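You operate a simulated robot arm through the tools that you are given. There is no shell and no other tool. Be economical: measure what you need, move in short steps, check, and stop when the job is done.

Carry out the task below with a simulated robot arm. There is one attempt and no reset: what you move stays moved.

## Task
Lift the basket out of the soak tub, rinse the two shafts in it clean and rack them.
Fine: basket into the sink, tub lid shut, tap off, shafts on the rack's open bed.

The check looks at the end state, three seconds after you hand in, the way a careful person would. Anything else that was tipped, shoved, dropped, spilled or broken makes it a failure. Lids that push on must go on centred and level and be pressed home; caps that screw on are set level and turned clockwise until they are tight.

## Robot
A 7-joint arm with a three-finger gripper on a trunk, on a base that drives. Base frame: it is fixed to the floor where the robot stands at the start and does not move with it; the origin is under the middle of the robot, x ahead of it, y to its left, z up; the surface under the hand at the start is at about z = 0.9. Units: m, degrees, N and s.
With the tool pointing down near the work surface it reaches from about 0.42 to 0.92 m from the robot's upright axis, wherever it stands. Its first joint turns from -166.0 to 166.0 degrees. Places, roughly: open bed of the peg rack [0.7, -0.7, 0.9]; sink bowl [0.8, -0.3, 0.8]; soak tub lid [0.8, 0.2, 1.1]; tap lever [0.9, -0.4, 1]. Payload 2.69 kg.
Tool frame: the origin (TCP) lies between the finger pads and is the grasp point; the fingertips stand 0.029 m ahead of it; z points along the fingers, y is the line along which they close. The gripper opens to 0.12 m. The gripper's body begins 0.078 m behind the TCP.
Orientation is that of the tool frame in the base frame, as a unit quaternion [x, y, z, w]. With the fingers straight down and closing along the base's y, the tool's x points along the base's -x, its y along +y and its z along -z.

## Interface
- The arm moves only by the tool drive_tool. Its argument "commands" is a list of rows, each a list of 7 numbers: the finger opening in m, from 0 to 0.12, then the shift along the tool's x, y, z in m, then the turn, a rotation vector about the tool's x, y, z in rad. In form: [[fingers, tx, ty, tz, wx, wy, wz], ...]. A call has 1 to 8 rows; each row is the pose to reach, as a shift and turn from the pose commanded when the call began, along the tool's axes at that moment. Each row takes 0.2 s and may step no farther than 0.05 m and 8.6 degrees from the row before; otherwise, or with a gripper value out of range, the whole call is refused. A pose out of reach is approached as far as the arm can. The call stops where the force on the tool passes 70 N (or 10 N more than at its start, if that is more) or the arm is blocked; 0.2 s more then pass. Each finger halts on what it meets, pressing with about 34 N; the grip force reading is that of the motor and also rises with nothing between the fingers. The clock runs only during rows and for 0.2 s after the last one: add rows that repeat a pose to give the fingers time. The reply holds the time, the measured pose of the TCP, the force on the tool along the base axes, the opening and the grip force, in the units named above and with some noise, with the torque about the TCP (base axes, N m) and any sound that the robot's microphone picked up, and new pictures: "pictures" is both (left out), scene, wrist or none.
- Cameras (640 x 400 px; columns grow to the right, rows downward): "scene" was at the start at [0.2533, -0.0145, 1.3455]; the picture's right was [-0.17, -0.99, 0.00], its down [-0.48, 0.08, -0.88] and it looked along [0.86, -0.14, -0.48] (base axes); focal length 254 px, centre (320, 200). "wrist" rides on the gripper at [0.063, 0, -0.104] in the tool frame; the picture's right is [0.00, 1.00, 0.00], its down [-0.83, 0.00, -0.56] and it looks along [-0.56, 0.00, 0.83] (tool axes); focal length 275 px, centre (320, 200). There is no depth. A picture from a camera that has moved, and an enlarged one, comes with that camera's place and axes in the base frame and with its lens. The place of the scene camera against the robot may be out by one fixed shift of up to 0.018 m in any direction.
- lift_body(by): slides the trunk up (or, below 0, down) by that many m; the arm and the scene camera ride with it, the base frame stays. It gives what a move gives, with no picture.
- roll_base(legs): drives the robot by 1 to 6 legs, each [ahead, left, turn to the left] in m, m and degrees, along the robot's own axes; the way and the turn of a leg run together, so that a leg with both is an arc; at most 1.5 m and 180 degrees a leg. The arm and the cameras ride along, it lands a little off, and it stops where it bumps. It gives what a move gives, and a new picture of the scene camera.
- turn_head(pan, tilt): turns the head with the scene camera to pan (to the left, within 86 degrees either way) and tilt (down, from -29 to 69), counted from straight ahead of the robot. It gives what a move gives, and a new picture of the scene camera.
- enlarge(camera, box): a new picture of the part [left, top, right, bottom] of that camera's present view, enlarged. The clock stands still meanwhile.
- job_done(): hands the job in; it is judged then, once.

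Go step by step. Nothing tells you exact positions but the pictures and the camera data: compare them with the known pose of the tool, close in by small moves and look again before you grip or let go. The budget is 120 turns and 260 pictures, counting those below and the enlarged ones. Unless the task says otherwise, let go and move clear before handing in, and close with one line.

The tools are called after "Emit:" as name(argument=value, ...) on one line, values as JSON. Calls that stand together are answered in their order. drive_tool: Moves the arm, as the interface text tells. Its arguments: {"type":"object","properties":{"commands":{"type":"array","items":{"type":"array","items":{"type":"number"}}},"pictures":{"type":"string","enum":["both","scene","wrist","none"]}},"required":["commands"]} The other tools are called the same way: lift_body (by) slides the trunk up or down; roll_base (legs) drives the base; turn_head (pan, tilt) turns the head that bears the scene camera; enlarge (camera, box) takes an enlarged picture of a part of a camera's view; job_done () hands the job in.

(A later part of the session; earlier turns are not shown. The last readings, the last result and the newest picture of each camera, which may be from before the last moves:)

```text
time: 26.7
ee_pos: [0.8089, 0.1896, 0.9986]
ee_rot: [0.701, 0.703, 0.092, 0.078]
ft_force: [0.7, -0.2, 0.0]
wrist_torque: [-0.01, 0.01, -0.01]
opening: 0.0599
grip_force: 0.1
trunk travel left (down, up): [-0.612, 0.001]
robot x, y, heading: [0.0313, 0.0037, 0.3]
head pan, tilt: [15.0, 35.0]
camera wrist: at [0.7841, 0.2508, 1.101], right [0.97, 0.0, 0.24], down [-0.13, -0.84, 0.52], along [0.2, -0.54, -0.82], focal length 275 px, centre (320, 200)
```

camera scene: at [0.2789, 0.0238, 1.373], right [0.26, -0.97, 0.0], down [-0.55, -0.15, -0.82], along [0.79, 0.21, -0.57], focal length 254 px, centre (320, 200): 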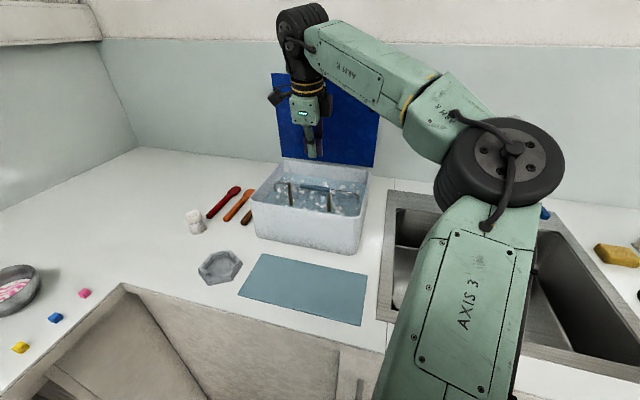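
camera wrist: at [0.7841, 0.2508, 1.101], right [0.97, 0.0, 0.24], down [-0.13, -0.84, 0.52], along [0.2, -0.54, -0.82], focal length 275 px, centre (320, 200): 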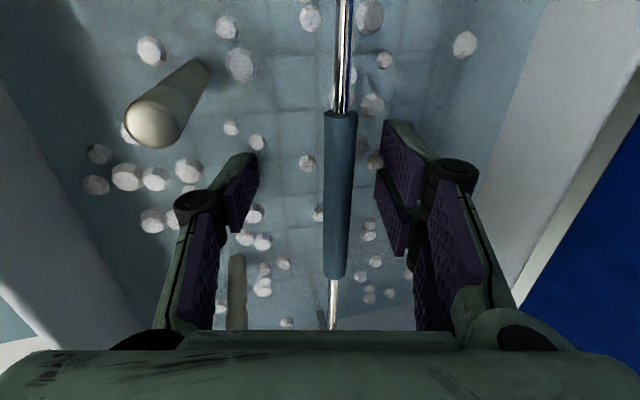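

Emit:
drive_tool(commands=[[0.06, 0, 0.008, 0, 0, 0, 0], [0.0, 0, 0.008, 0, 0, 0, 0], [0.0, 0, 0.008, 0, 0, 0, 0], [0.0, 0, 0.008, 0, 0, 0, 0], [0.0, 0, 0.008, 0, 0, 0, 0], [0.0, 0, 0.008, 0, 0, 0, 0], [0.0, 0, 0.008, 0, 0, 0, 0]], pictures="none")

Emit:
drive_tool(commands=[[0.0, 0, 0.001, -0.004, 0, 0, 0], [0.0, 0, 0.002, -0.008, 0, 0, 0], [0.0, 0, 0.003, -0.012, 0, 0, 0]], pictures="wrist")

```text
time: 28.3
ee_pos: [0.8172, 0.1901, 0.9995]
ee_rot: [0.701, 0.703, 0.092, 0.079]
ft_force: [0.1, 0.2, 0.3]
wrist_torque: [0.03, 0.26, -0.02]
opening: 0.0107
grip_force: 34.1
trunk travel left (down, up): [-0.612, 0.001]
robot x, y, heading: [0.026, -0.0018, 0.0]
head pan, tilt: [15.0, 35.0]
```

```text
time: 29.1
ee_pos: [0.8185, 0.1899, 1.0116]
ee_rot: [0.701, 0.703, 0.091, 0.078]
ft_force: [-3.6, 0.3, -4.9]
wrist_torque: [-0.02, 0.38, 0.06]
opening: 0.0107
grip_force: 33.4
trunk travel left (down, up): [-0.612, 0.001]
robot x, y, heading: [0.0297, 0.0, 0.1]
head pan, tilt: [15.0, 35.0]
camera wrist: at [0.7924, 0.2516, 1.1149], right [0.97, 0.0, 0.24], down [-0.12, -0.84, 0.52], along [0.2, -0.54, -0.82], focal length 275 px, centre (320, 200)
```

wrist: 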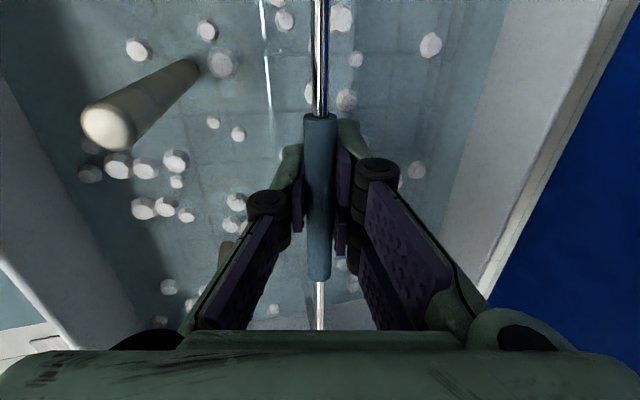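

Emit:
drive_tool(commands=[[0.0, 0, 0.001, -0.008, 0, 0, 0], [0.0, 0, 0.002, -0.016, 0, 0, 0], [0.0, 0, 0.004, -0.024, 0, 0, 0], [0.0, 0, 0.006, -0.032, 0, 0, 0]])

```text
time: 30.1
ee_pos: [0.8163, 0.1899, 1.0432]
ee_rot: [0.702, 0.702, 0.093, 0.078]
ft_force: [-2.8, -0.1, -3.8]
wrist_torque: [-0.06, 0.16, 0.15]
opening: 0.0105
grip_force: 34.0
trunk travel left (down, up): [-0.612, 0.001]
robot x, y, heading: [0.0329, -0.0014, 0.1]
head pan, tilt: [15.0, 35.0]
camera scene: at [0.2792, 0.0238, 1.3729], right [0.26, -0.97, 0.0], down [-0.55, -0.15, -0.82], along [0.79, 0.21, -0.57], focal length 254 px, centre (320, 200)
camera wrist: at [0.7903, 0.2503, 1.1466], right [0.97, 0.0, 0.24], down [-0.13, -0.84, 0.52], along [0.2, -0.54, -0.82], focal length 275 px, centre (320, 200)
```

scene: 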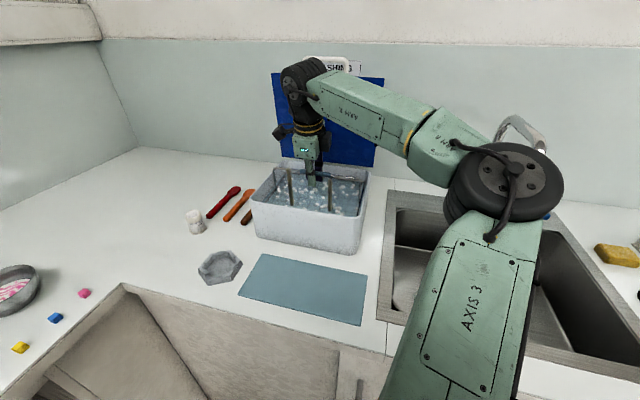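
wrist: 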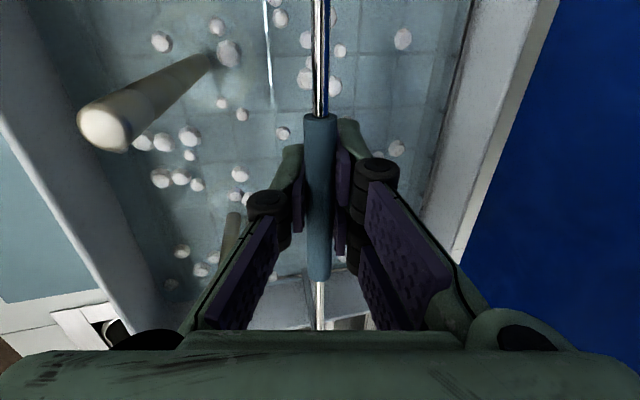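

Emit:
drive_tool(commands=[[0.0, 0, -0.003, -0.008, 0, 0, 0], [0.0, 0, -0.004, -0.018, 0, 0, 0], [0.0, 0, -0.002, -0.028, 0, 0, 0], [0.0, 0, 0, -0.038, 0, 0, 0], [0.0, 0, 0.002, -0.048, 0, 0, 0], [0.0, 0, 0.005, -0.06, 0, 0, 0]])

```text
time: 31.5
ee_pos: [0.8085, 0.1886, 1.1051]
ee_rot: [0.701, 0.703, 0.092, 0.078]
ft_force: [-2.4, -0.4, -3.6]
wrist_torque: [0.12, 0.12, 0.02]
opening: 0.0092
grip_force: 34.2
trunk travel left (down, up): [-0.612, 0.001]
robot x, y, heading: [0.0312, 0.0016, 0.1]
head pan, tilt: [15.0, 35.0]
camera scene: at [0.2791, 0.0238, 1.3729], right [0.26, -0.97, 0.0], down [-0.55, -0.15, -0.82], along [0.79, 0.21, -0.57], focal length 254 px, centre (320, 200)
camera wrist: at [0.7824, 0.2495, 1.2072], right [0.97, 0.0, 0.24], down [-0.13, -0.84, 0.52], along [0.2, -0.54, -0.82], focal length 275 px, centre (320, 200)
```

scene: 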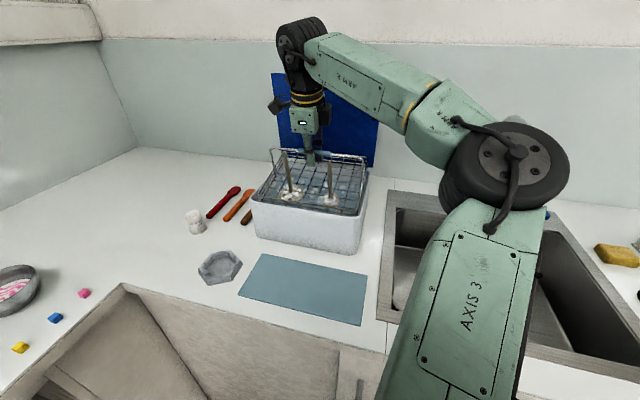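
wrist: 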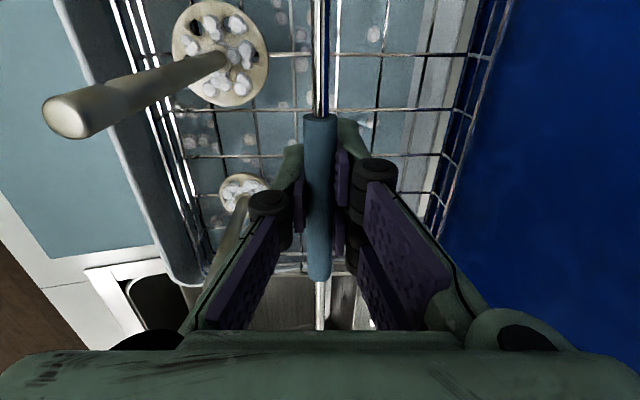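

The basket is up at the rim with both shafts standing in it, and the sleeve hasn't moved in the pads. I lift a bit more so its bottom clears the rim.

Emit:
drive_tool(commands=[[0.0, 0, 0.003, -0.012, 0, 0, 0], [0.0, 0, 0.005, -0.022, 0, 0, 0], [0.0, 0, 0.007, -0.032, 0, 0, 0], [0.0, 0, 0.01, -0.042, 0, 0, 0], [0.0, 0, 0.012, -0.05, 0, 0, 0]])

Emit:
enlarge(camera="scene", box=[220, 120, 400, 260])

```text
time: 32.7
ee_pos: [0.8073, 0.1876, 1.1548]
ee_rot: [0.701, 0.703, 0.091, 0.078]
ft_force: [-3.3, -0.7, -4.8]
wrist_torque: [-0.09, 0.31, 0.3]
opening: 0.0096
grip_force: 34.2
trunk travel left (down, up): [-0.612, 0.001]
robot x, y, heading: [0.0312, -0.0007, 0.1]
head pan, tilt: [15.0, 35.0]
camera scene: at [0.2792, 0.0239, 1.3729], right [0.26, -0.97, 0.0], down [-0.55, -0.15, -0.82], along [0.79, 0.21, -0.57], focal length 254 px, centre (320, 200)
camera wrist: at [0.7811, 0.2494, 1.2578], right [0.97, 0.0, 0.24], down [-0.12, -0.84, 0.52], along [0.2, -0.54, -0.82], focal length 275 px, centre (320, 200)
```

scene: 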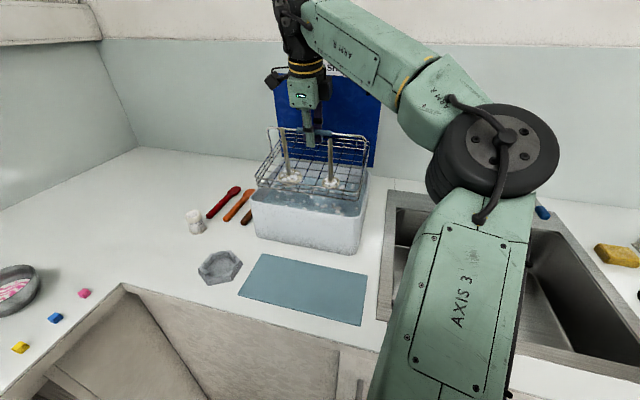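
wrist: 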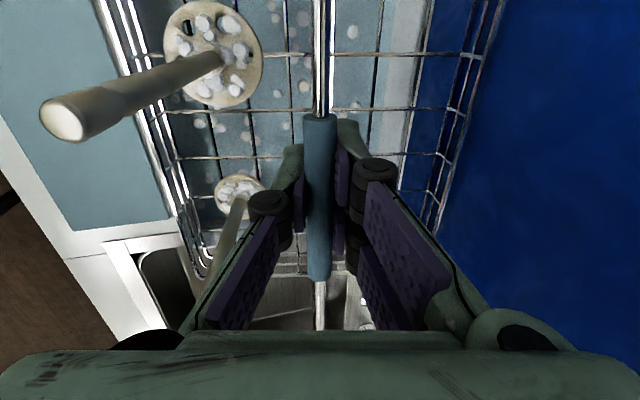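

```text
2.86 times, centred on (310, 190) of scene
camera zoom: at [0.2792, 0.0239, 1.3729], right [0.26, -0.97, 0.0], down [-0.55, -0.15, -0.82], along [0.79, 0.21, -0.57], focal length 726 px, centre (349, 229)
```

zoom: 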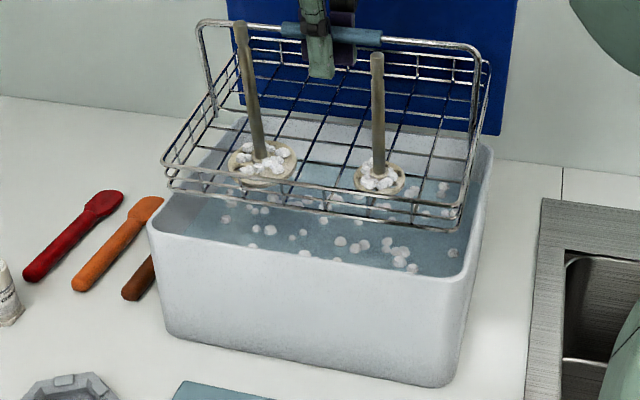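

The basket is clear of the rim. I carry it sideways toward the sink, pulling back a bit so as to stay in front of the spout (outlet estimated near (0.80, -0.25, 1.12)).

Emit:
drive_tool(commands=[[0.0, 0, 0.005, -0.019, 0, 0, 0], [0.0, -0.03, 0.005, -0.019, 0, 0, 0], [0.0, -0.065, -0.005, -0.022, 0, 0, 0], [0.0, -0.1, -0.024, -0.026, 0, 0, 0], [0.0, -0.135, -0.044, -0.031, 0, 0, 0], [0.0, -0.17, -0.063, -0.036, 0, 0, 0], [0.0, -0.205, -0.082, -0.041, 0, 0, 0], [0.0, -0.235, -0.082, -0.041, 0, 0, 0]])

```text
time: 34.5
ee_pos: [0.7195, -0.0479, 1.1722]
ee_rot: [0.702, 0.702, 0.092, 0.077]
ft_force: [0.7, -0.3, -3.9]
wrist_torque: [0.0, -0.03, -0.02]
opening: 0.0093
grip_force: 33.7
trunk travel left (down, up): [-0.612, 0.001]
robot x, y, heading: [0.0324, -0.0008, 0.1]
head pan, tilt: [15.0, 35.0]
camera scene: at [0.2795, 0.0234, 1.3729], right [0.26, -0.97, 0.0], down [-0.55, -0.15, -0.82], along [0.79, 0.21, -0.57], focal length 254 px, centre (320, 200)
camera wrist: at [0.694, 0.0125, 1.2748], right [0.97, 0.0, 0.24], down [-0.13, -0.84, 0.52], along [0.2, -0.54, -0.82], focal length 275 px, centre (320, 200)
```

scene: 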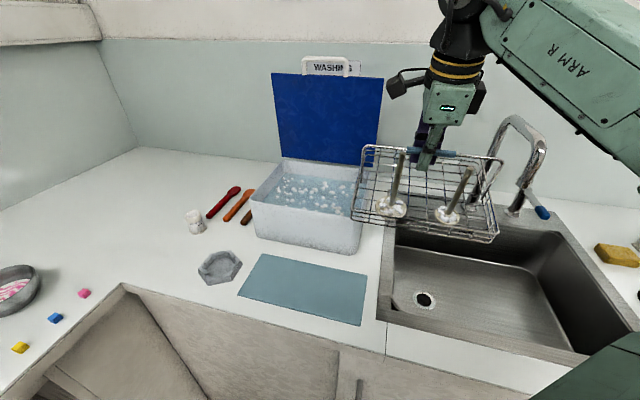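
wrist: 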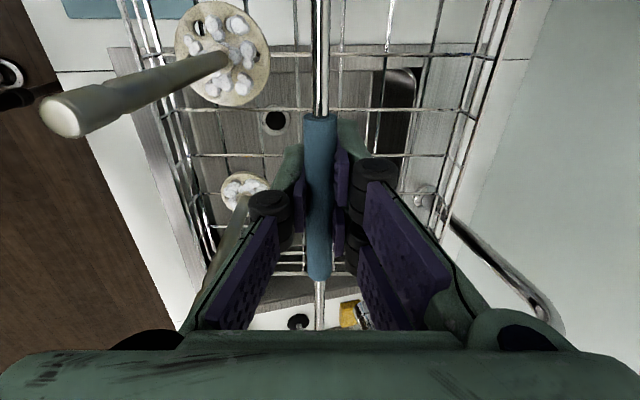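

Emit:
enlarge(camera="scene", box=[360, 100, 640, 360])

Emit:
turn_head(pan=-20, tilt=40)

```text
1.54 times, centred on (500, 230) of scene
camera zoom: at [0.2795, 0.0234, 1.3729], right [0.26, -0.97, 0.0], down [-0.55, -0.15, -0.82], along [0.79, 0.21, -0.57], focal length 391 px, centre (43, 154)
```

zoom: 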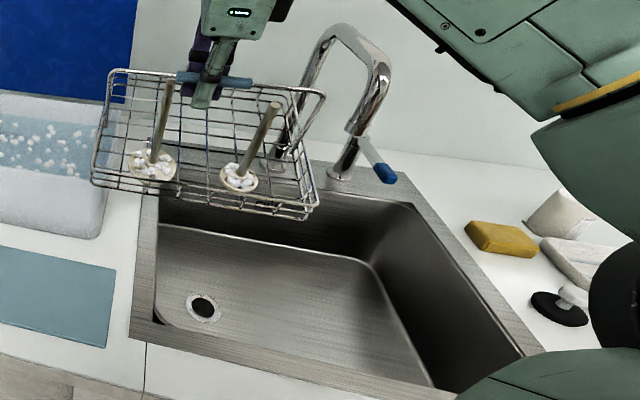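

```text
time: 35.5
ee_pos: [0.7185, -0.0482, 1.1731]
ee_rot: [0.702, 0.702, 0.092, 0.077]
ft_force: [-0.6, 0.0, -4.7]
wrist_torque: [0.01, -0.01, -0.01]
opening: 0.0091
grip_force: 33.9
trunk travel left (down, up): [-0.612, 0.001]
robot x, y, heading: [0.0303, -0.001, 0.1]
head pan, tilt: [-20.0, 40.0]
camera scene: at [0.2743, -0.0281, 1.3653], right [-0.34, -0.94, 0.0], down [-0.6, 0.22, -0.77], along [0.72, -0.26, -0.64], focal length 254 px, centre (320, 200)
```

scene: 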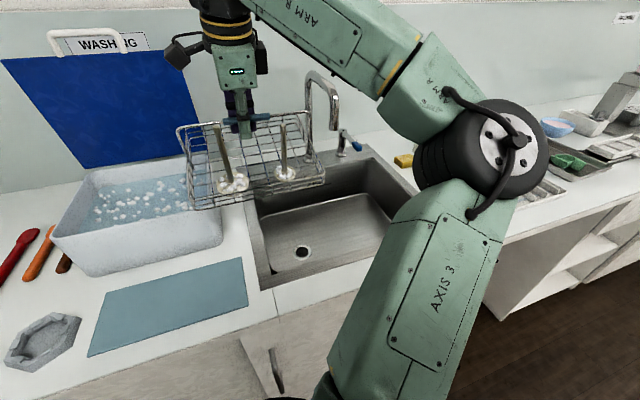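

Outlet is around (0.76±0.03, -0.24, 1.13); bowl spans about x 0.60–0.93, y -0.05 to -0.45. I bring the basket back, across and then down in front of the spout, aiming for the left part of the bowl.

Emit:
drive_tool(commands=[[0.0, -0.015, -0.03, -0.007, 0, 0, 0], [0.0, -0.03, -0.06, -0.014, 0, 0, 0], [0.0, -0.05, -0.09, -0.022, 0, 0, 0], [0.0, -0.08, -0.097, -0.024, 0, 0, 0], [0.0, -0.115, -0.102, -0.0, 0, 0, 0], [0.0, -0.118, -0.11, 0.03, 0, 0, 0], [0.0, -0.118, -0.118, 0.06, 0, 0, 0], [0.0, -0.118, -0.125, 0.09, 0, 0, 0]])

```text
time: 37.3
ee_pos: [0.6202, -0.1648, 1.0517]
ee_rot: [0.701, 0.703, 0.091, 0.078]
ft_force: [0.6, 0.6, -4.5]
wrist_torque: [0.03, -0.05, 0.01]
opening: 0.0095
grip_force: 34.0
trunk travel left (down, up): [-0.612, 0.001]
robot x, y, heading: [0.0302, -0.0013, -0.0]
head pan, tilt: [-20.0, 40.0]
camera scene: at [0.2743, -0.0283, 1.3653], right [-0.34, -0.94, 0.0], down [-0.6, 0.22, -0.77], along [0.72, -0.26, -0.64], focal length 254 px, centre (320, 200)
camera wrist: at [0.5951, -0.1035, 1.1541], right [0.97, 0.0, 0.24], down [-0.13, -0.84, 0.52], along [0.2, -0.54, -0.82], focal length 275 px, centre (320, 200)
```

scene: 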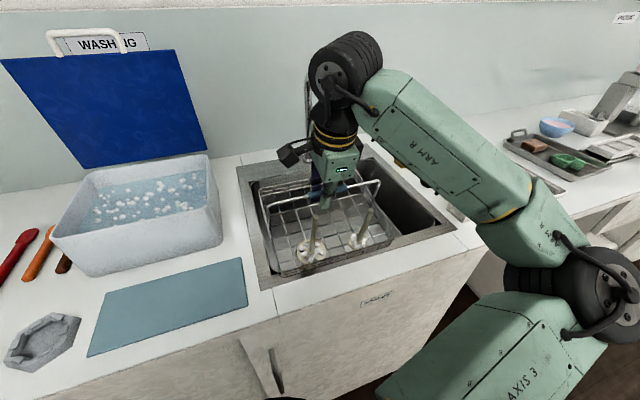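
wrist: 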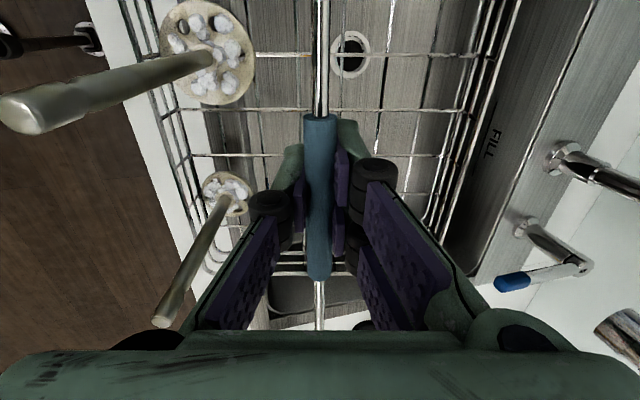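

Emit:
drive_tool(commands=[[0.0, -0.008, 0.033, 0.008, 0, 0, 0], [0.0, -0.016, 0.066, 0.016, 0, 0, 0], [0.0, -0.025, 0.097, 0.024, 0, 0, 0], [0.0, -0.025, 0.09, 0.053, 0, 0, 0], [0.0, -0.025, 0.083, 0.082, 0, 0, 0], [0.0, -0.025, 0.076, 0.111, 0, 0, 0]])

```text
time: 38.7
ee_pos: [0.7215, -0.1845, 0.9611]
ee_rot: [0.702, 0.702, 0.092, 0.077]
ft_force: [-0.3, 0.4, -3.2]
wrist_torque: [0.05, -0.06, 0.0]
opening: 0.0096
grip_force: 34.1
trunk travel left (down, up): [-0.612, 0.001]
robot x, y, heading: [0.0338, -0.0005, -0.1]
head pan, tilt: [-20.0, 40.0]
camera scene: at [0.2744, -0.0283, 1.3653], right [-0.34, -0.94, 0.0], down [-0.6, 0.22, -0.77], along [0.72, -0.26, -0.64], focal length 254 px, centre (320, 200)
camera wrist: at [0.6959, -0.1245, 1.0638], right [0.97, 0.0, 0.24], down [-0.13, -0.84, 0.52], along [0.2, -0.54, -0.82], focal length 275 px, centre (320, 200)
```

scene: 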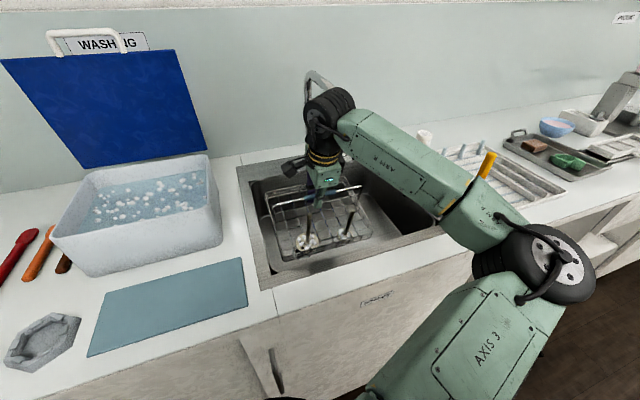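
wrist: 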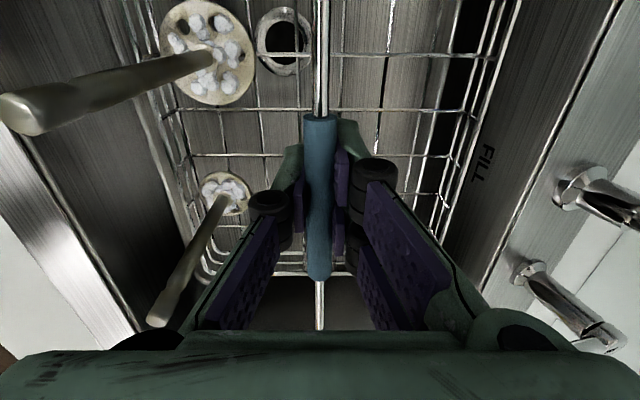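

Emit:
drive_tool(commands=[[0.0, 0, -0.004, 0.015, 0, 0, 0], [0.0, 0, -0.007, 0.03, 0, 0, 0], [0.0, 0, -0.01, 0.04, 0, 0, 0]], pictures="scene")

```text
time: 39.5
ee_pos: [0.7205, -0.1851, 0.9205]
ee_rot: [0.702, 0.702, 0.092, 0.078]
ft_force: [0.4, 0.1, -3.6]
wrist_torque: [0.03, -0.02, 0.01]
opening: 0.0091
grip_force: 34.3
trunk travel left (down, up): [-0.612, 0.001]
robot x, y, heading: [0.028, -0.001, -0.1]
head pan, tilt: [-20.0, 40.0]
camera scene: at [0.2743, -0.0283, 1.3653], right [-0.34, -0.94, 0.0], down [-0.6, 0.22, -0.77], along [0.72, -0.26, -0.64], focal length 254 px, centre (320, 200)
```

scene: 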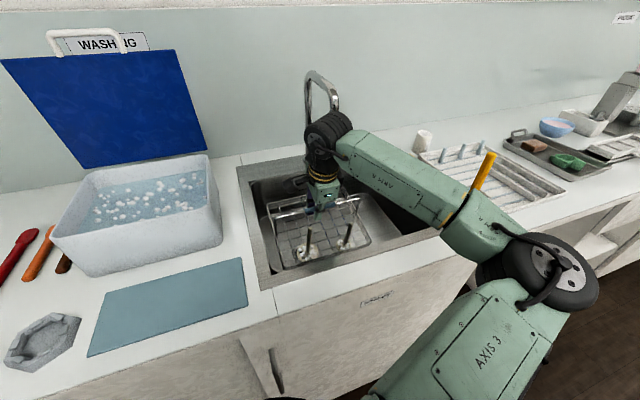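

Emit:
drive_tool(commands=[[0.0, 0, -0.003, 0.012, 0, 0, 0], [0.0, 0, -0.005, 0.022, 0, 0, 0]], pictures="none")

Emit:
drive_tool(commands=[[0.0, 0, -0.002, 0.01, 0, 0, 0]], pictures="wrist")

```text
time: 40.1
ee_pos: [0.7199, -0.1844, 0.8998]
ee_rot: [0.701, 0.703, 0.092, 0.077]
ft_force: [0.9, 0.0, -4.0]
wrist_torque: [0.03, -0.04, -0.01]
opening: 0.0092
grip_force: 34.0
trunk travel left (down, up): [-0.612, 0.001]
robot x, y, heading: [0.0313, 0.0016, 0.1]
head pan, tilt: [-20.0, 40.0]
```

```text
time: 40.5
ee_pos: [0.7188, -0.1847, 0.8879]
ee_rot: [0.701, 0.703, 0.092, 0.078]
ft_force: [-0.2, 0.0, -3.8]
wrist_torque: [0.05, -0.05, -0.02]
opening: 0.0091
grip_force: 34.1
trunk travel left (down, up): [-0.612, 0.001]
robot x, y, heading: [0.0293, 0.0003, 0.1]
head pan, tilt: [-20.0, 40.0]
camera wrist: at [0.6939, -0.1234, 0.9909], right [0.97, 0.0, 0.24], down [-0.13, -0.84, 0.52], along [0.2, -0.54, -0.82], focal length 275 px, centre (320, 200)
```

wrist: 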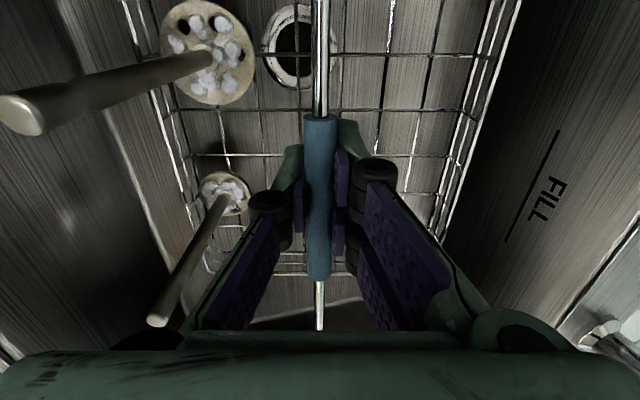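

Emit:
drive_tool(commands=[[0.0, 0, -0.002, 0.008, 0, 0, 0], [0.0, 0, -0.004, 0.016, 0, 0, 0]], pictures="none")

Emit:
drive_tool(commands=[[0.0, 0, -0.002, 0.008, 0, 0, 0]], pictures="none")

Emit:
drive_tool(commands=[[0.0, 0, -0.002, 0.008, 0, 0, 0]], pictures="wrist")

```text
time: 41.1
ee_pos: [0.7187, -0.184, 0.8703]
ee_rot: [0.702, 0.702, 0.092, 0.077]
ft_force: [-0.1, -0.2, -4.2]
wrist_torque: [0.03, -0.03, -0.04]
opening: 0.0092
grip_force: 34.2
trunk travel left (down, up): [-0.612, 0.001]
robot x, y, heading: [0.0289, 0.0017, 0.2]
head pan, tilt: [-20.0, 40.0]
```

```text
time: 41.5
ee_pos: [0.7195, -0.1845, 0.8651]
ee_rot: [0.702, 0.702, 0.092, 0.079]
ft_force: [1.3, 2.0, 4.5]
wrist_torque: [-0.67, 0.27, 0.12]
opening: 0.0094
grip_force: 33.8
trunk travel left (down, up): [-0.612, 0.001]
robot x, y, heading: [0.03, -0.0004, 0.0]
head pan, tilt: [-20.0, 40.0]
```

```text
time: 41.9
ee_pos: [0.72, -0.1841, 0.8556]
ee_rot: [0.702, 0.702, 0.092, 0.078]
ft_force: [1.9, -0.7, 3.3]
wrist_torque: [-0.34, 0.36, 0.07]
opening: 0.01
grip_force: 34.6
trunk travel left (down, up): [-0.612, 0.001]
robot x, y, heading: [0.029, -0.0011, 0.4]
head pan, tilt: [-20.0, 40.0]
camera wrist: at [0.6943, -0.1232, 0.9576], right [0.97, 0.0, 0.24], down [-0.13, -0.84, 0.52], along [0.2, -0.54, -0.82], focal length 275 px, centre (320, 200)
```

wrist: 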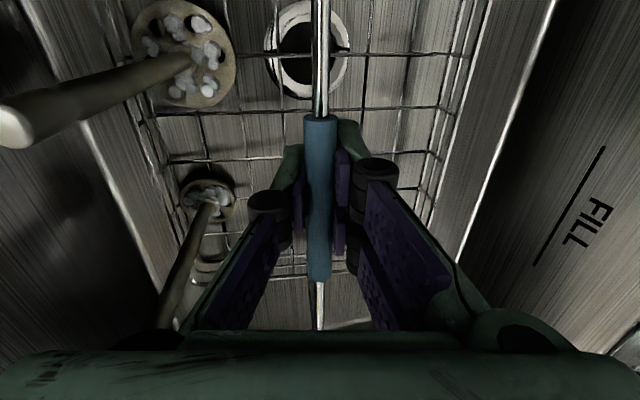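

The basket is on the sink floor. I release and rise straight out along the fingers.

Emit:
drive_tool(commands=[[0.02, 0, 0, 0, 0, 0, 0], [0.05, 0, 0, 0, 0, 0, 0], [0.06, 0, 0, 0, 0, 0, 0], [0.06, 0, 0, 0, 0, 0, 0], [0.06, 0, 0, -0.03, 0, 0, 0], [0.06, 0, 0, -0.07, 0, 0, 0], [0.06, 0, 0, -0.11, 0, 0, 0]])

```text
time: 43.5
ee_pos: [0.6928, -0.187, 0.966]
ee_rot: [0.701, 0.702, 0.092, 0.078]
ft_force: [0.5, -0.7, -1.0]
wrist_torque: [-0.01, -0.02, -0.01]
opening: 0.0599
grip_force: 0.0
trunk travel left (down, up): [-0.612, 0.001]
robot x, y, heading: [0.0281, -0.0008, 0.2]
head pan, tilt: [-20.0, 40.0]
camera scene: at [0.2737, -0.028, 1.3654], right [-0.34, -0.94, 0.0], down [-0.6, 0.22, -0.77], along [0.72, -0.26, -0.64], focal length 254 px, centre (320, 200)
camera wrist: at [0.6676, -0.1259, 1.0681], right [0.97, 0.0, 0.24], down [-0.13, -0.84, 0.52], along [0.2, -0.54, -0.82], focal length 275 px, centre (320, 200)
```

scene: 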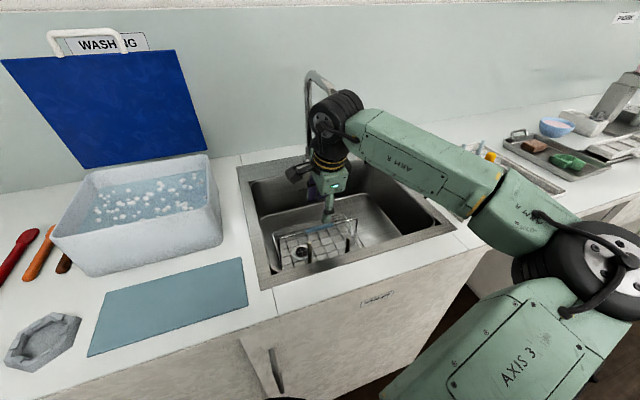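
wrist: 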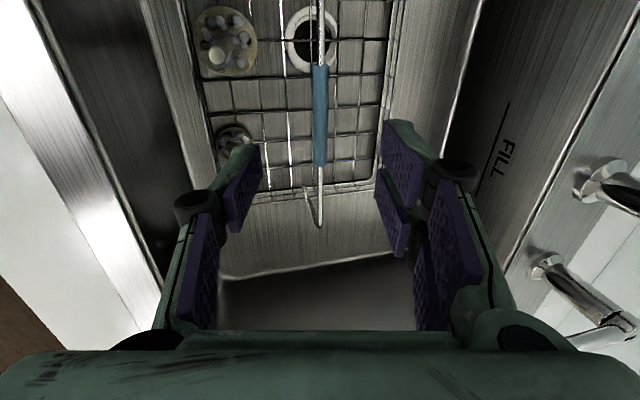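

The basket stands in the sink. Before leaving this side I'll shut the lid: I raise the hand out of the sink, then shift the base left and a little ahead to reach the lid handle.

Emit:
drive_tool(commands=[[0.06, 0, 0.0, -0.045, 0, 0, 0], [0.06, 0.0, 0.0, -0.09, 0, 0, 0], [0.06, 0.02, -0.01, -0.13, 0, 0, 0], [0.06, 0.05, -0.02, -0.165, 0, 0, 0], [0.06, 0.087, -0.024, -0.195, 0, 0, 0]], pictures="none")

Emit:
roll_base(legs=[[0, 0.15, 0]])

Emit:
roll_base(legs=[[0.05, 0, 0]])

Emit:
turn_head(pan=8, tilt=25)

```text
time: 44.7
ee_pos: [0.6246, -0.1051, 1.1494]
ee_rot: [0.701, 0.702, 0.092, 0.079]
ft_force: [-0.1, 0.0, -0.3]
wrist_torque: [0.0, 0.01, 0.0]
opening: 0.06
grip_force: 0.0
trunk travel left (down, up): [-0.612, 0.001]
robot x, y, heading: [0.0278, -0.0014, 0.1]
head pan, tilt: [-20.0, 40.0]
```

```text
time: 46.5
ee_pos: [0.6243, 0.0439, 1.1497]
ee_rot: [0.702, 0.702, 0.092, 0.078]
ft_force: [-0.3, 0.2, 0.3]
wrist_torque: [0.0, -0.02, -0.01]
opening: 0.0601
grip_force: 0.1
trunk travel left (down, up): [-0.612, 0.001]
robot x, y, heading: [0.029, 0.1493, -0.0]
head pan, tilt: [-20.0, 40.0]
camera scene: at [0.2738, 0.122, 1.3654], right [-0.34, -0.94, 0.0], down [-0.6, 0.22, -0.77], along [0.72, -0.26, -0.64], focal length 254 px, centre (320, 200)
```

scene: 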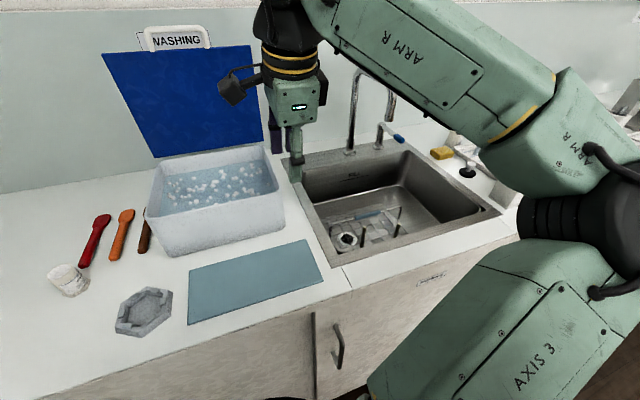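

```text
time: 47.4
ee_pos: [0.6749, 0.0441, 1.1499]
ee_rot: [0.703, 0.701, 0.091, 0.077]
ft_force: [-0.6, 0.6, 0.3]
wrist_torque: [0.0, 0.01, 0.05]
opening: 0.06
grip_force: 0.1
trunk travel left (down, up): [-0.612, 0.001]
robot x, y, heading: [0.0776, 0.1497, 0.1]
head pan, tilt: [-20.0, 40.0]
camera scene: at [0.3233, 0.1216, 1.3652], right [-0.34, -0.94, 0.0], down [-0.6, 0.22, -0.77], along [0.72, -0.26, -0.64], focal length 254 px, centre (320, 200)
```

scene: 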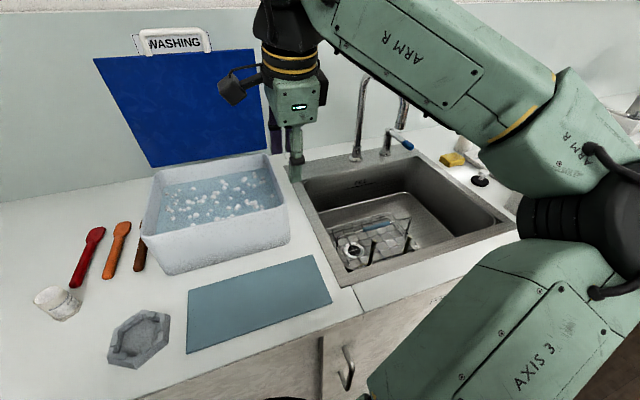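

```text
time: 48.3
ee_pos: [0.6723, 0.0433, 1.1495]
ee_rot: [0.702, 0.702, 0.092, 0.078]
ft_force: [0.4, 0.4, 0.6]
wrist_torque: [-0.01, 0.03, 0.02]
opening: 0.0601
grip_force: 0.1
trunk travel left (down, up): [-0.612, 0.001]
robot x, y, heading: [0.0816, 0.1528, -0.3]
head pan, tilt: [8.0, 25.0]
camera scene: at [0.3337, 0.1635, 1.3887], right [0.14, -0.99, 0.0], down [-0.42, -0.06, -0.91], along [0.9, 0.13, -0.42], focal length 254 px, centre (320, 200)
```

scene: 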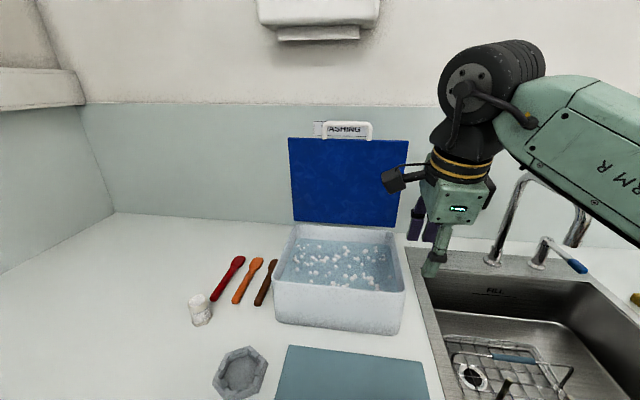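

Emit:
drive_tool(commands=[[0.06, 0.017, 0.001, -0.006, -0.14, 0, 0], [0.06, 0.034, 0.003, -0.012, -0.28, 0, 0], [0.06, 0.051, 0.004, -0.018, -0.42, 0, 0], [0.06, 0.068, 0.006, -0.024, -0.56, 0, 0], [0.06, 0.085, 0.007, -0.03, -0.7, 0, 0], [0.06, 0.102, 0.009, -0.036, -0.84, 0, 0], [0.06, 0.12, 0.01, -0.042, -0.98, 0, 0], [0.06, 0.137, 0.012, -0.049, -1.12, 0, 0]])

```text
time: 50.1
ee_pos: [0.681, 0.1816, 1.2161]
ee_rot: [0.555, 0.545, 0.451, 0.437]
ft_force: [-0.8, 0.4, -0.6]
wrist_torque: [0.0, 0.0, 0.02]
opening: 0.0601
grip_force: 0.0
out of reach, approached as far as the arm can: row 8
trunk travel left (down, up): [-0.612, 0.001]
robot x, y, heading: [0.0793, 0.1499, -0.1]
head pan, tilt: [8.0, 25.0]
camera scene: at [0.3338, 0.1639, 1.3887], right [0.14, -0.99, 0.0], down [-0.42, -0.06, -0.91], along [0.9, 0.13, -0.42], focal length 254 px, centre (320, 200)
camera wrist: at [0.5785, 0.2434, 1.2386], right [0.21, -0.02, 0.98], down [-0.54, -0.84, 0.1], along [0.81, -0.55, -0.19], focal length 275 px, centre (320, 200)
```

scene: 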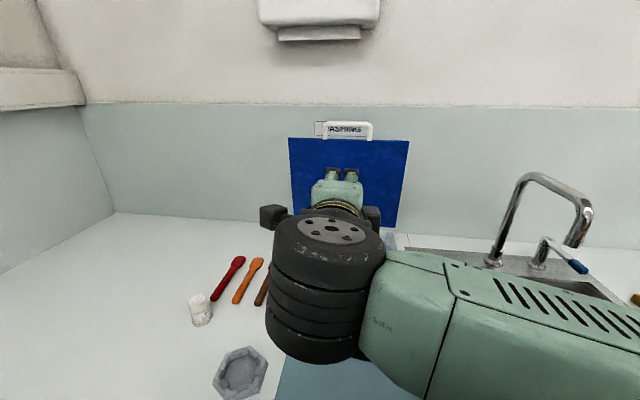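
wrist: 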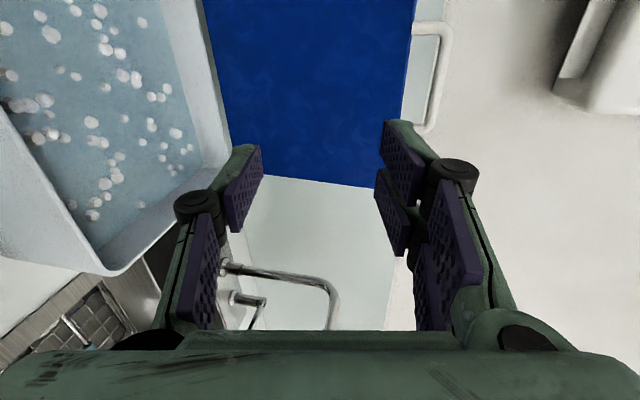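

Emit:
drive_tool(commands=[[0.04, 0, 0.026, 0.028, -0.06, 0, 0], [0.03, 0.001, 0.052, 0.056, -0.12, 0, 0], [0.03, 0.002, 0.078, 0.084, -0.18, 0, 0], [0.03, 0.002, 0.103, 0.105, -0.25, 0, 0]])

```text
time: 51.1
ee_pos: [0.8021, 0.1822, 1.2923]
ee_rot: [0.494, 0.486, 0.515, 0.505]
ft_force: [-0.3, -0.1, -0.7]
wrist_torque: [0.03, 0.02, 0.01]
opening: 0.03
grip_force: 0.0
trunk travel left (down, up): [-0.612, 0.001]
robot x, y, heading: [0.0799, 0.1498, 0.1]
head pan, tilt: [8.0, 25.0]
camera scene: at [0.334, 0.1636, 1.3886], right [0.14, -0.99, 0.0], down [-0.42, -0.06, -0.91], along [0.9, 0.13, -0.42], focal length 254 px, centre (320, 200)
camera wrist: at [0.6992, 0.2456, 1.2891], right [-0.04, -0.01, 1.0], down [-0.55, -0.83, -0.03], along [0.83, -0.56, 0.03], focal length 275 px, centre (320, 200)
```

scene: 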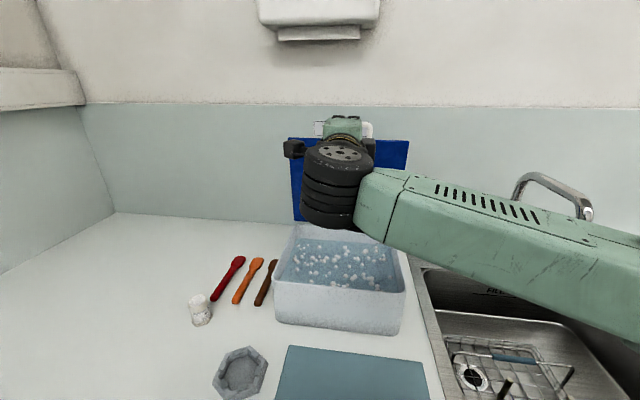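
wrist: 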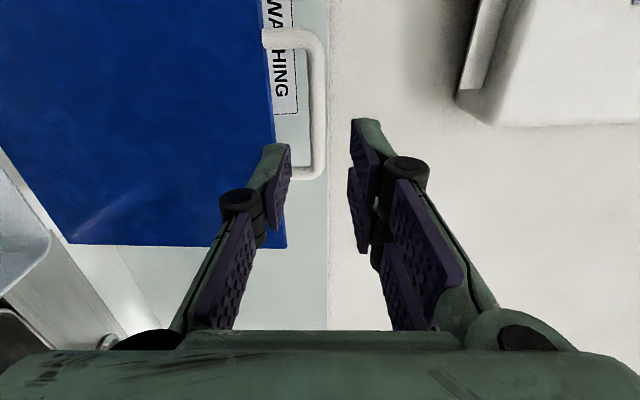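

The bar lines up with the hand at (0.903, 0.183, 1.296), and the lower finger fits the gap. Advancing 0.1 m and gripping.

Emit:
drive_tool(commands=[[0.03, 0, 0, 0.035, 0, 0, 0], [0.03, 0, 0, 0.07, 0, 0, 0], [0.03, 0, 0, 0.1, 0, 0, 0]])

```text
time: 51.9
ee_pos: [0.9088, 0.1842, 1.297]
ee_rot: [0.495, 0.486, 0.514, 0.504]
ft_force: [0.5, 0.1, 0.0]
wrist_torque: [-0.01, -0.02, -0.02]
opening: 0.0301
grip_force: 0.0
trunk travel left (down, up): [-0.612, 0.001]
robot x, y, heading: [0.081, 0.1513, -0.2]
head pan, tilt: [8.0, 25.0]
camera scene: at [0.3341, 0.1636, 1.3886], right [0.14, -0.99, 0.0], down [-0.42, -0.06, -0.91], along [0.9, 0.13, -0.42], focal length 254 px, centre (320, 200)
camera wrist: at [0.8038, 0.2473, 1.2936], right [-0.04, -0.01, 1.0], down [-0.55, -0.83, -0.03], along [0.83, -0.56, 0.02], focal length 275 px, centre (320, 200)
```

scene: 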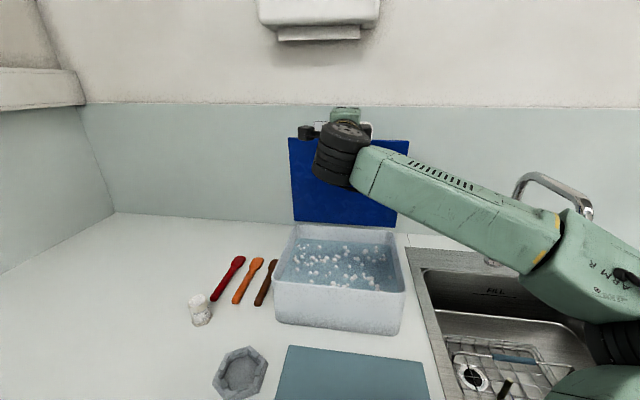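
wrist: 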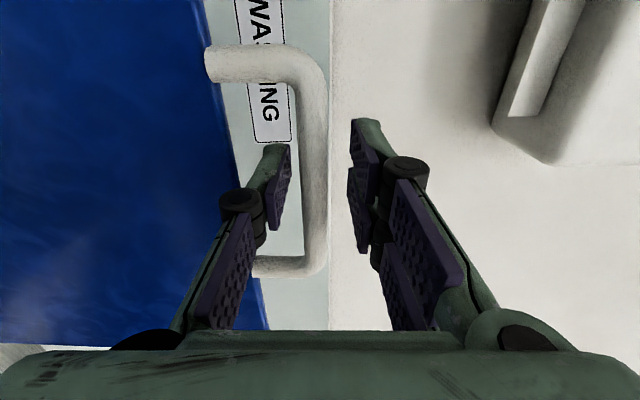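

Emit:
drive_tool(commands=[[0.03, 0, -0.003, 0.006, 0, 0, 0], [0.0, 0, -0.003, 0.006, 0, 0, 0], [0.0, 0, -0.003, 0.006, 0, 0, 0], [0.0, 0, -0.003, 0.006, 0, 0, 0]], pictures="wrist")

```text
time: 52.9
ee_pos: [0.9137, 0.1836, 1.2933]
ee_rot: [0.494, 0.486, 0.514, 0.505]
ft_force: [0.4, -1.3, -4.4]
wrist_torque: [-0.98, -0.05, 0.1]
opening: 0.0107
grip_force: 33.4
trunk travel left (down, up): [-0.612, 0.001]
robot x, y, heading: [0.0782, 0.1486, -0.1]
head pan, tilt: [8.0, 25.0]
camera wrist: at [0.8091, 0.2466, 1.2909], right [-0.04, -0.01, 1.0], down [-0.55, -0.83, -0.03], along [0.83, -0.56, 0.02], focal length 275 px, centre (320, 200)
```

wrist: 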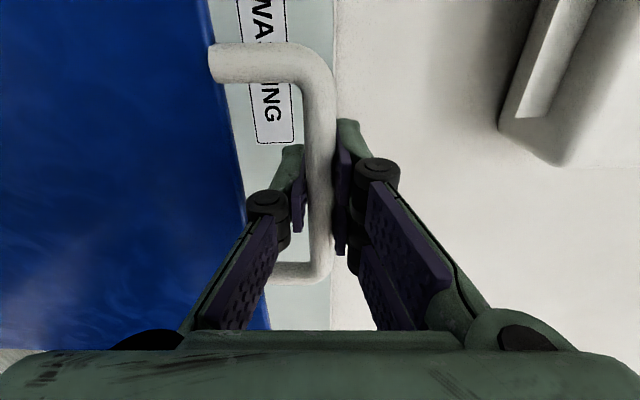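

Emit:
drive_tool(commands=[[0.0, 0, -0.003, -0.023, 0.087, 0, 0], [0.0, 0, -0.007, -0.0455, 0.175, 0, 0], [0.0, 0, -0.0135, -0.0675, 0.262, 0, 0], [0.0, 0, -0.022, -0.089, 0.349, 0, 0], [0.0, 0, -0.032, -0.11, 0.436, 0, 0], [0.0, 0, -0.044, -0.1295, 0.524, 0, 0], [0.0, 0, -0.0575, -0.148, 0.611, 0, 0]])

```text
time: 54.5
ee_pos: [0.7708, 0.1834, 1.2342]
ee_rot: [0.624, 0.618, 0.345, 0.331]
ft_force: [10.3, 2.3, -9.9]
wrist_torque: [-1.27, -0.29, -0.18]
opening: 0.0138
grip_force: 38.1
trunk travel left (down, up): [-0.612, 0.001]
robot x, y, heading: [0.0816, 0.1543, 0.1]
head pan, tilt: [8.0, 25.0]
camera scene: at [0.3356, 0.1641, 1.3883], right [0.14, -0.99, 0.0], down [-0.42, -0.06, -0.91], along [0.9, 0.13, -0.42], focal length 254 px, centre (320, 200)
camera wrist: at [0.6816, 0.2452, 1.2923], right [0.54, -0.01, 0.84], down [-0.46, -0.84, 0.29], along [0.7, -0.55, -0.46], focal length 275 px, centre (320, 200)
```

scene: 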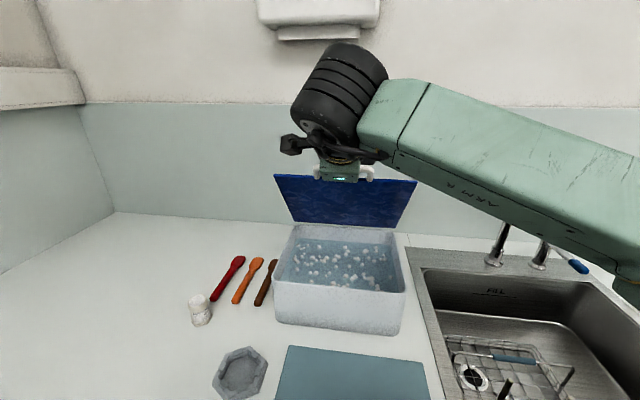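
wrist: 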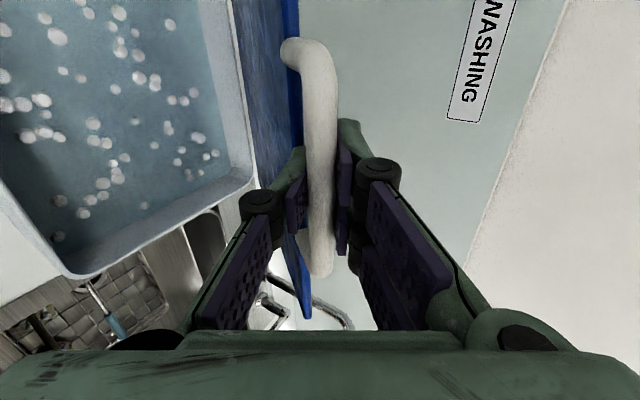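

Emit:
drive_tool(commands=[[0.0, 0, -0.0268, 0.002, 0.087, 0, 0], [0.0, 0, -0.0492, -0.0013, 0.175, 0, 0], [0.0, 0, -0.0719, -0.0029, 0.262, 0, 0], [0.0, 0, -0.0946, -0.0022, 0.349, 0, 0], [0.0, 0, -0.1171, 0.0002, 0.436, 0, 0], [0.0, 0, -0.1394, 0.0048, 0.524, 0, 0]])

```text
time: 55.9
ee_pos: [0.6905, 0.183, 1.1174]
ee_rot: [0.688, 0.686, 0.175, 0.161]
ft_force: [-37.3, -8.7, 25.5]
wrist_torque: [-1.36, -2.77, -0.64]
opening: 0.0379
grip_force: 45.3
trunk travel left (down, up): [-0.612, 0.001]
robot x, y, heading: [0.0753, 0.1466, -0.0]
head pan, tilt: [8.0, 25.0]
camera scene: at [0.3274, 0.1626, 1.3902], right [0.14, -0.99, 0.0], down [-0.41, -0.06, -0.91], along [0.9, 0.13, -0.42], focal length 254 px, centre (320, 200)
camera wrist: at [0.6421, 0.2453, 1.2123], right [0.89, 0.0, 0.46], down [-0.25, -0.84, 0.48], along [0.39, -0.54, -0.75], focal length 275 px, centre (320, 200)
```

scene: 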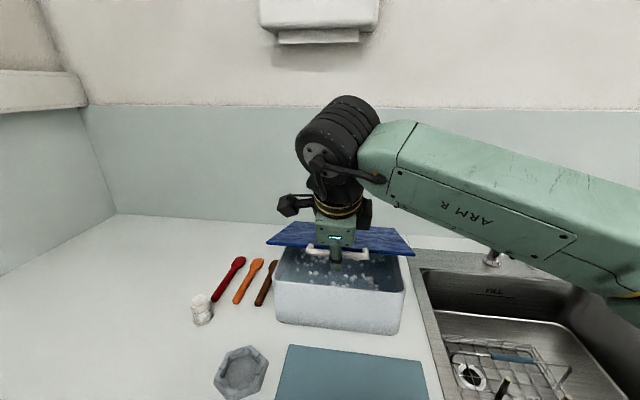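
wrist: 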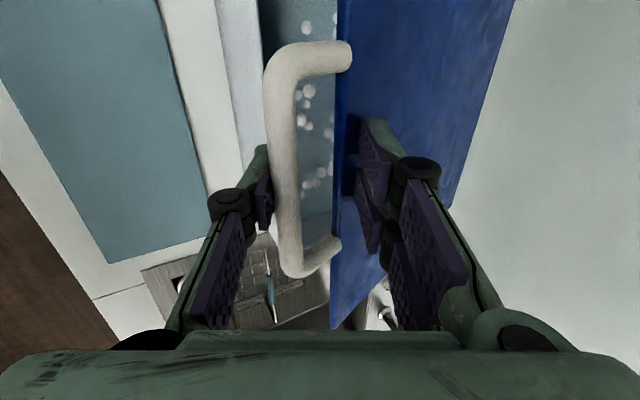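

The bar has turned in the grip and the rear finger now presses on the lid top; I open and retreat along the fingers.

Emit:
drive_tool(commands=[[0.06, 0, 0, 0, 0, 0, 0], [0.07, 0, 0, 0, 0, 0, 0], [0.07, 0, 0, -0.02, 0, 0, 0], [0.07, 0, 0, -0.06, 0, 0, 0]])

```text
time: 56.9
ee_pos: [0.6713, 0.1813, 1.1662]
ee_rot: [0.688, 0.686, 0.174, 0.158]
ft_force: [0.1, -0.2, 0.5]
wrist_torque: [0.02, 0.03, -0.04]
opening: 0.0699
grip_force: 0.0
trunk travel left (down, up): [-0.612, 0.001]
robot x, y, heading: [0.0806, 0.1495, -0.3]
head pan, tilt: [8.0, 25.0]
camera scene: at [0.3334, 0.1636, 1.3887], right [0.14, -0.99, 0.0], down [-0.42, -0.06, -0.91], along [0.9, 0.13, -0.42], focal length 254 px, centre (320, 200)
camera wrist: at [0.6222, 0.2425, 1.2608], right [0.89, 0.0, 0.46], down [-0.25, -0.84, 0.48], along [0.38, -0.54, -0.75], focal length 275 px, centre (320, 200)
```

scene: 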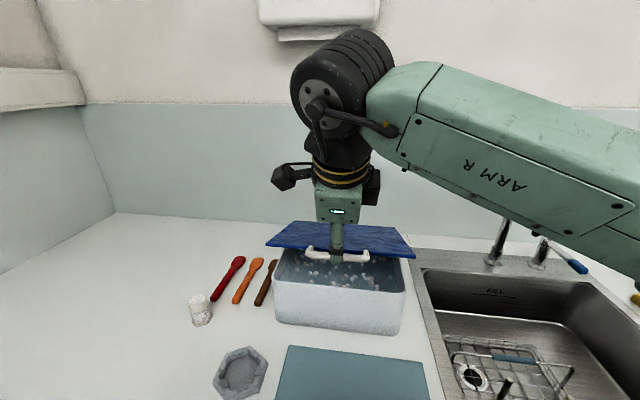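
wrist: 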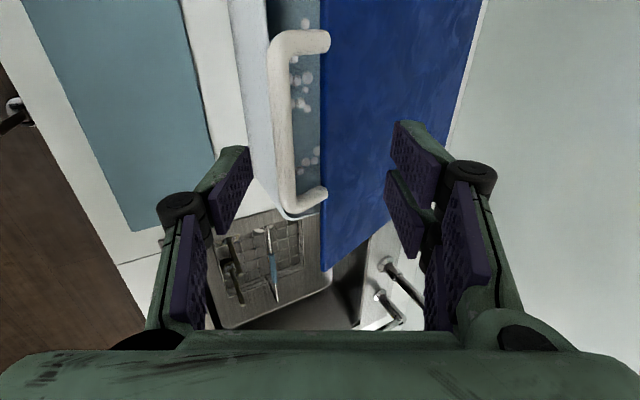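

Emit:
drive_tool(commands=[[0.0, 0, 0.01, -0.03, 0.07, 0, 0], [0.0, 0, 0.03, -0.02, 0.14, 0, 0], [0.0, 0, 0.05, 0.0, 0.22, 0, 0], [0.0, 0, 0.064, 0.0275, 0.3, 0, 0], [0.0, 0, 0.064, 0.0275, 0.3, 0, 0]], pictures="wrist")

```text
time: 58.1
ee_pos: [0.7413, 0.1836, 1.1706]
ee_rot: [0.705, 0.704, 0.069, 0.055]
ft_force: [-0.6, -0.6, 0.1]
wrist_torque: [-0.03, -0.03, -0.02]
opening: 0.0
grip_force: 18.0
trunk travel left (down, up): [-0.612, 0.001]
robot x, y, heading: [0.079, 0.1534, 0.1]
head pan, tilt: [8.0, 25.0]
camera wrist: at [0.7222, 0.2458, 1.2736], right [0.98, 0.0, 0.17], down [-0.09, -0.84, 0.53], along [0.15, -0.54, -0.83], focal length 275 px, centre (320, 200)
```

wrist: 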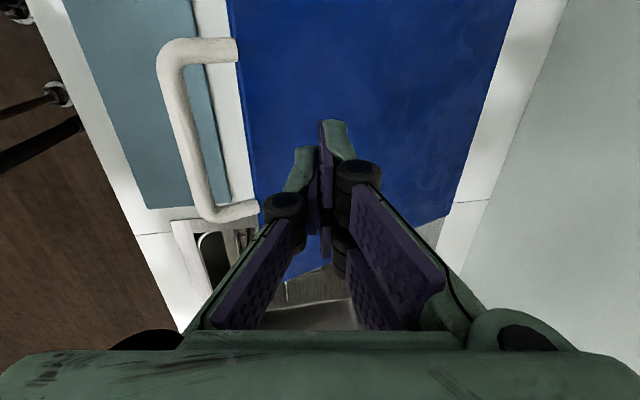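

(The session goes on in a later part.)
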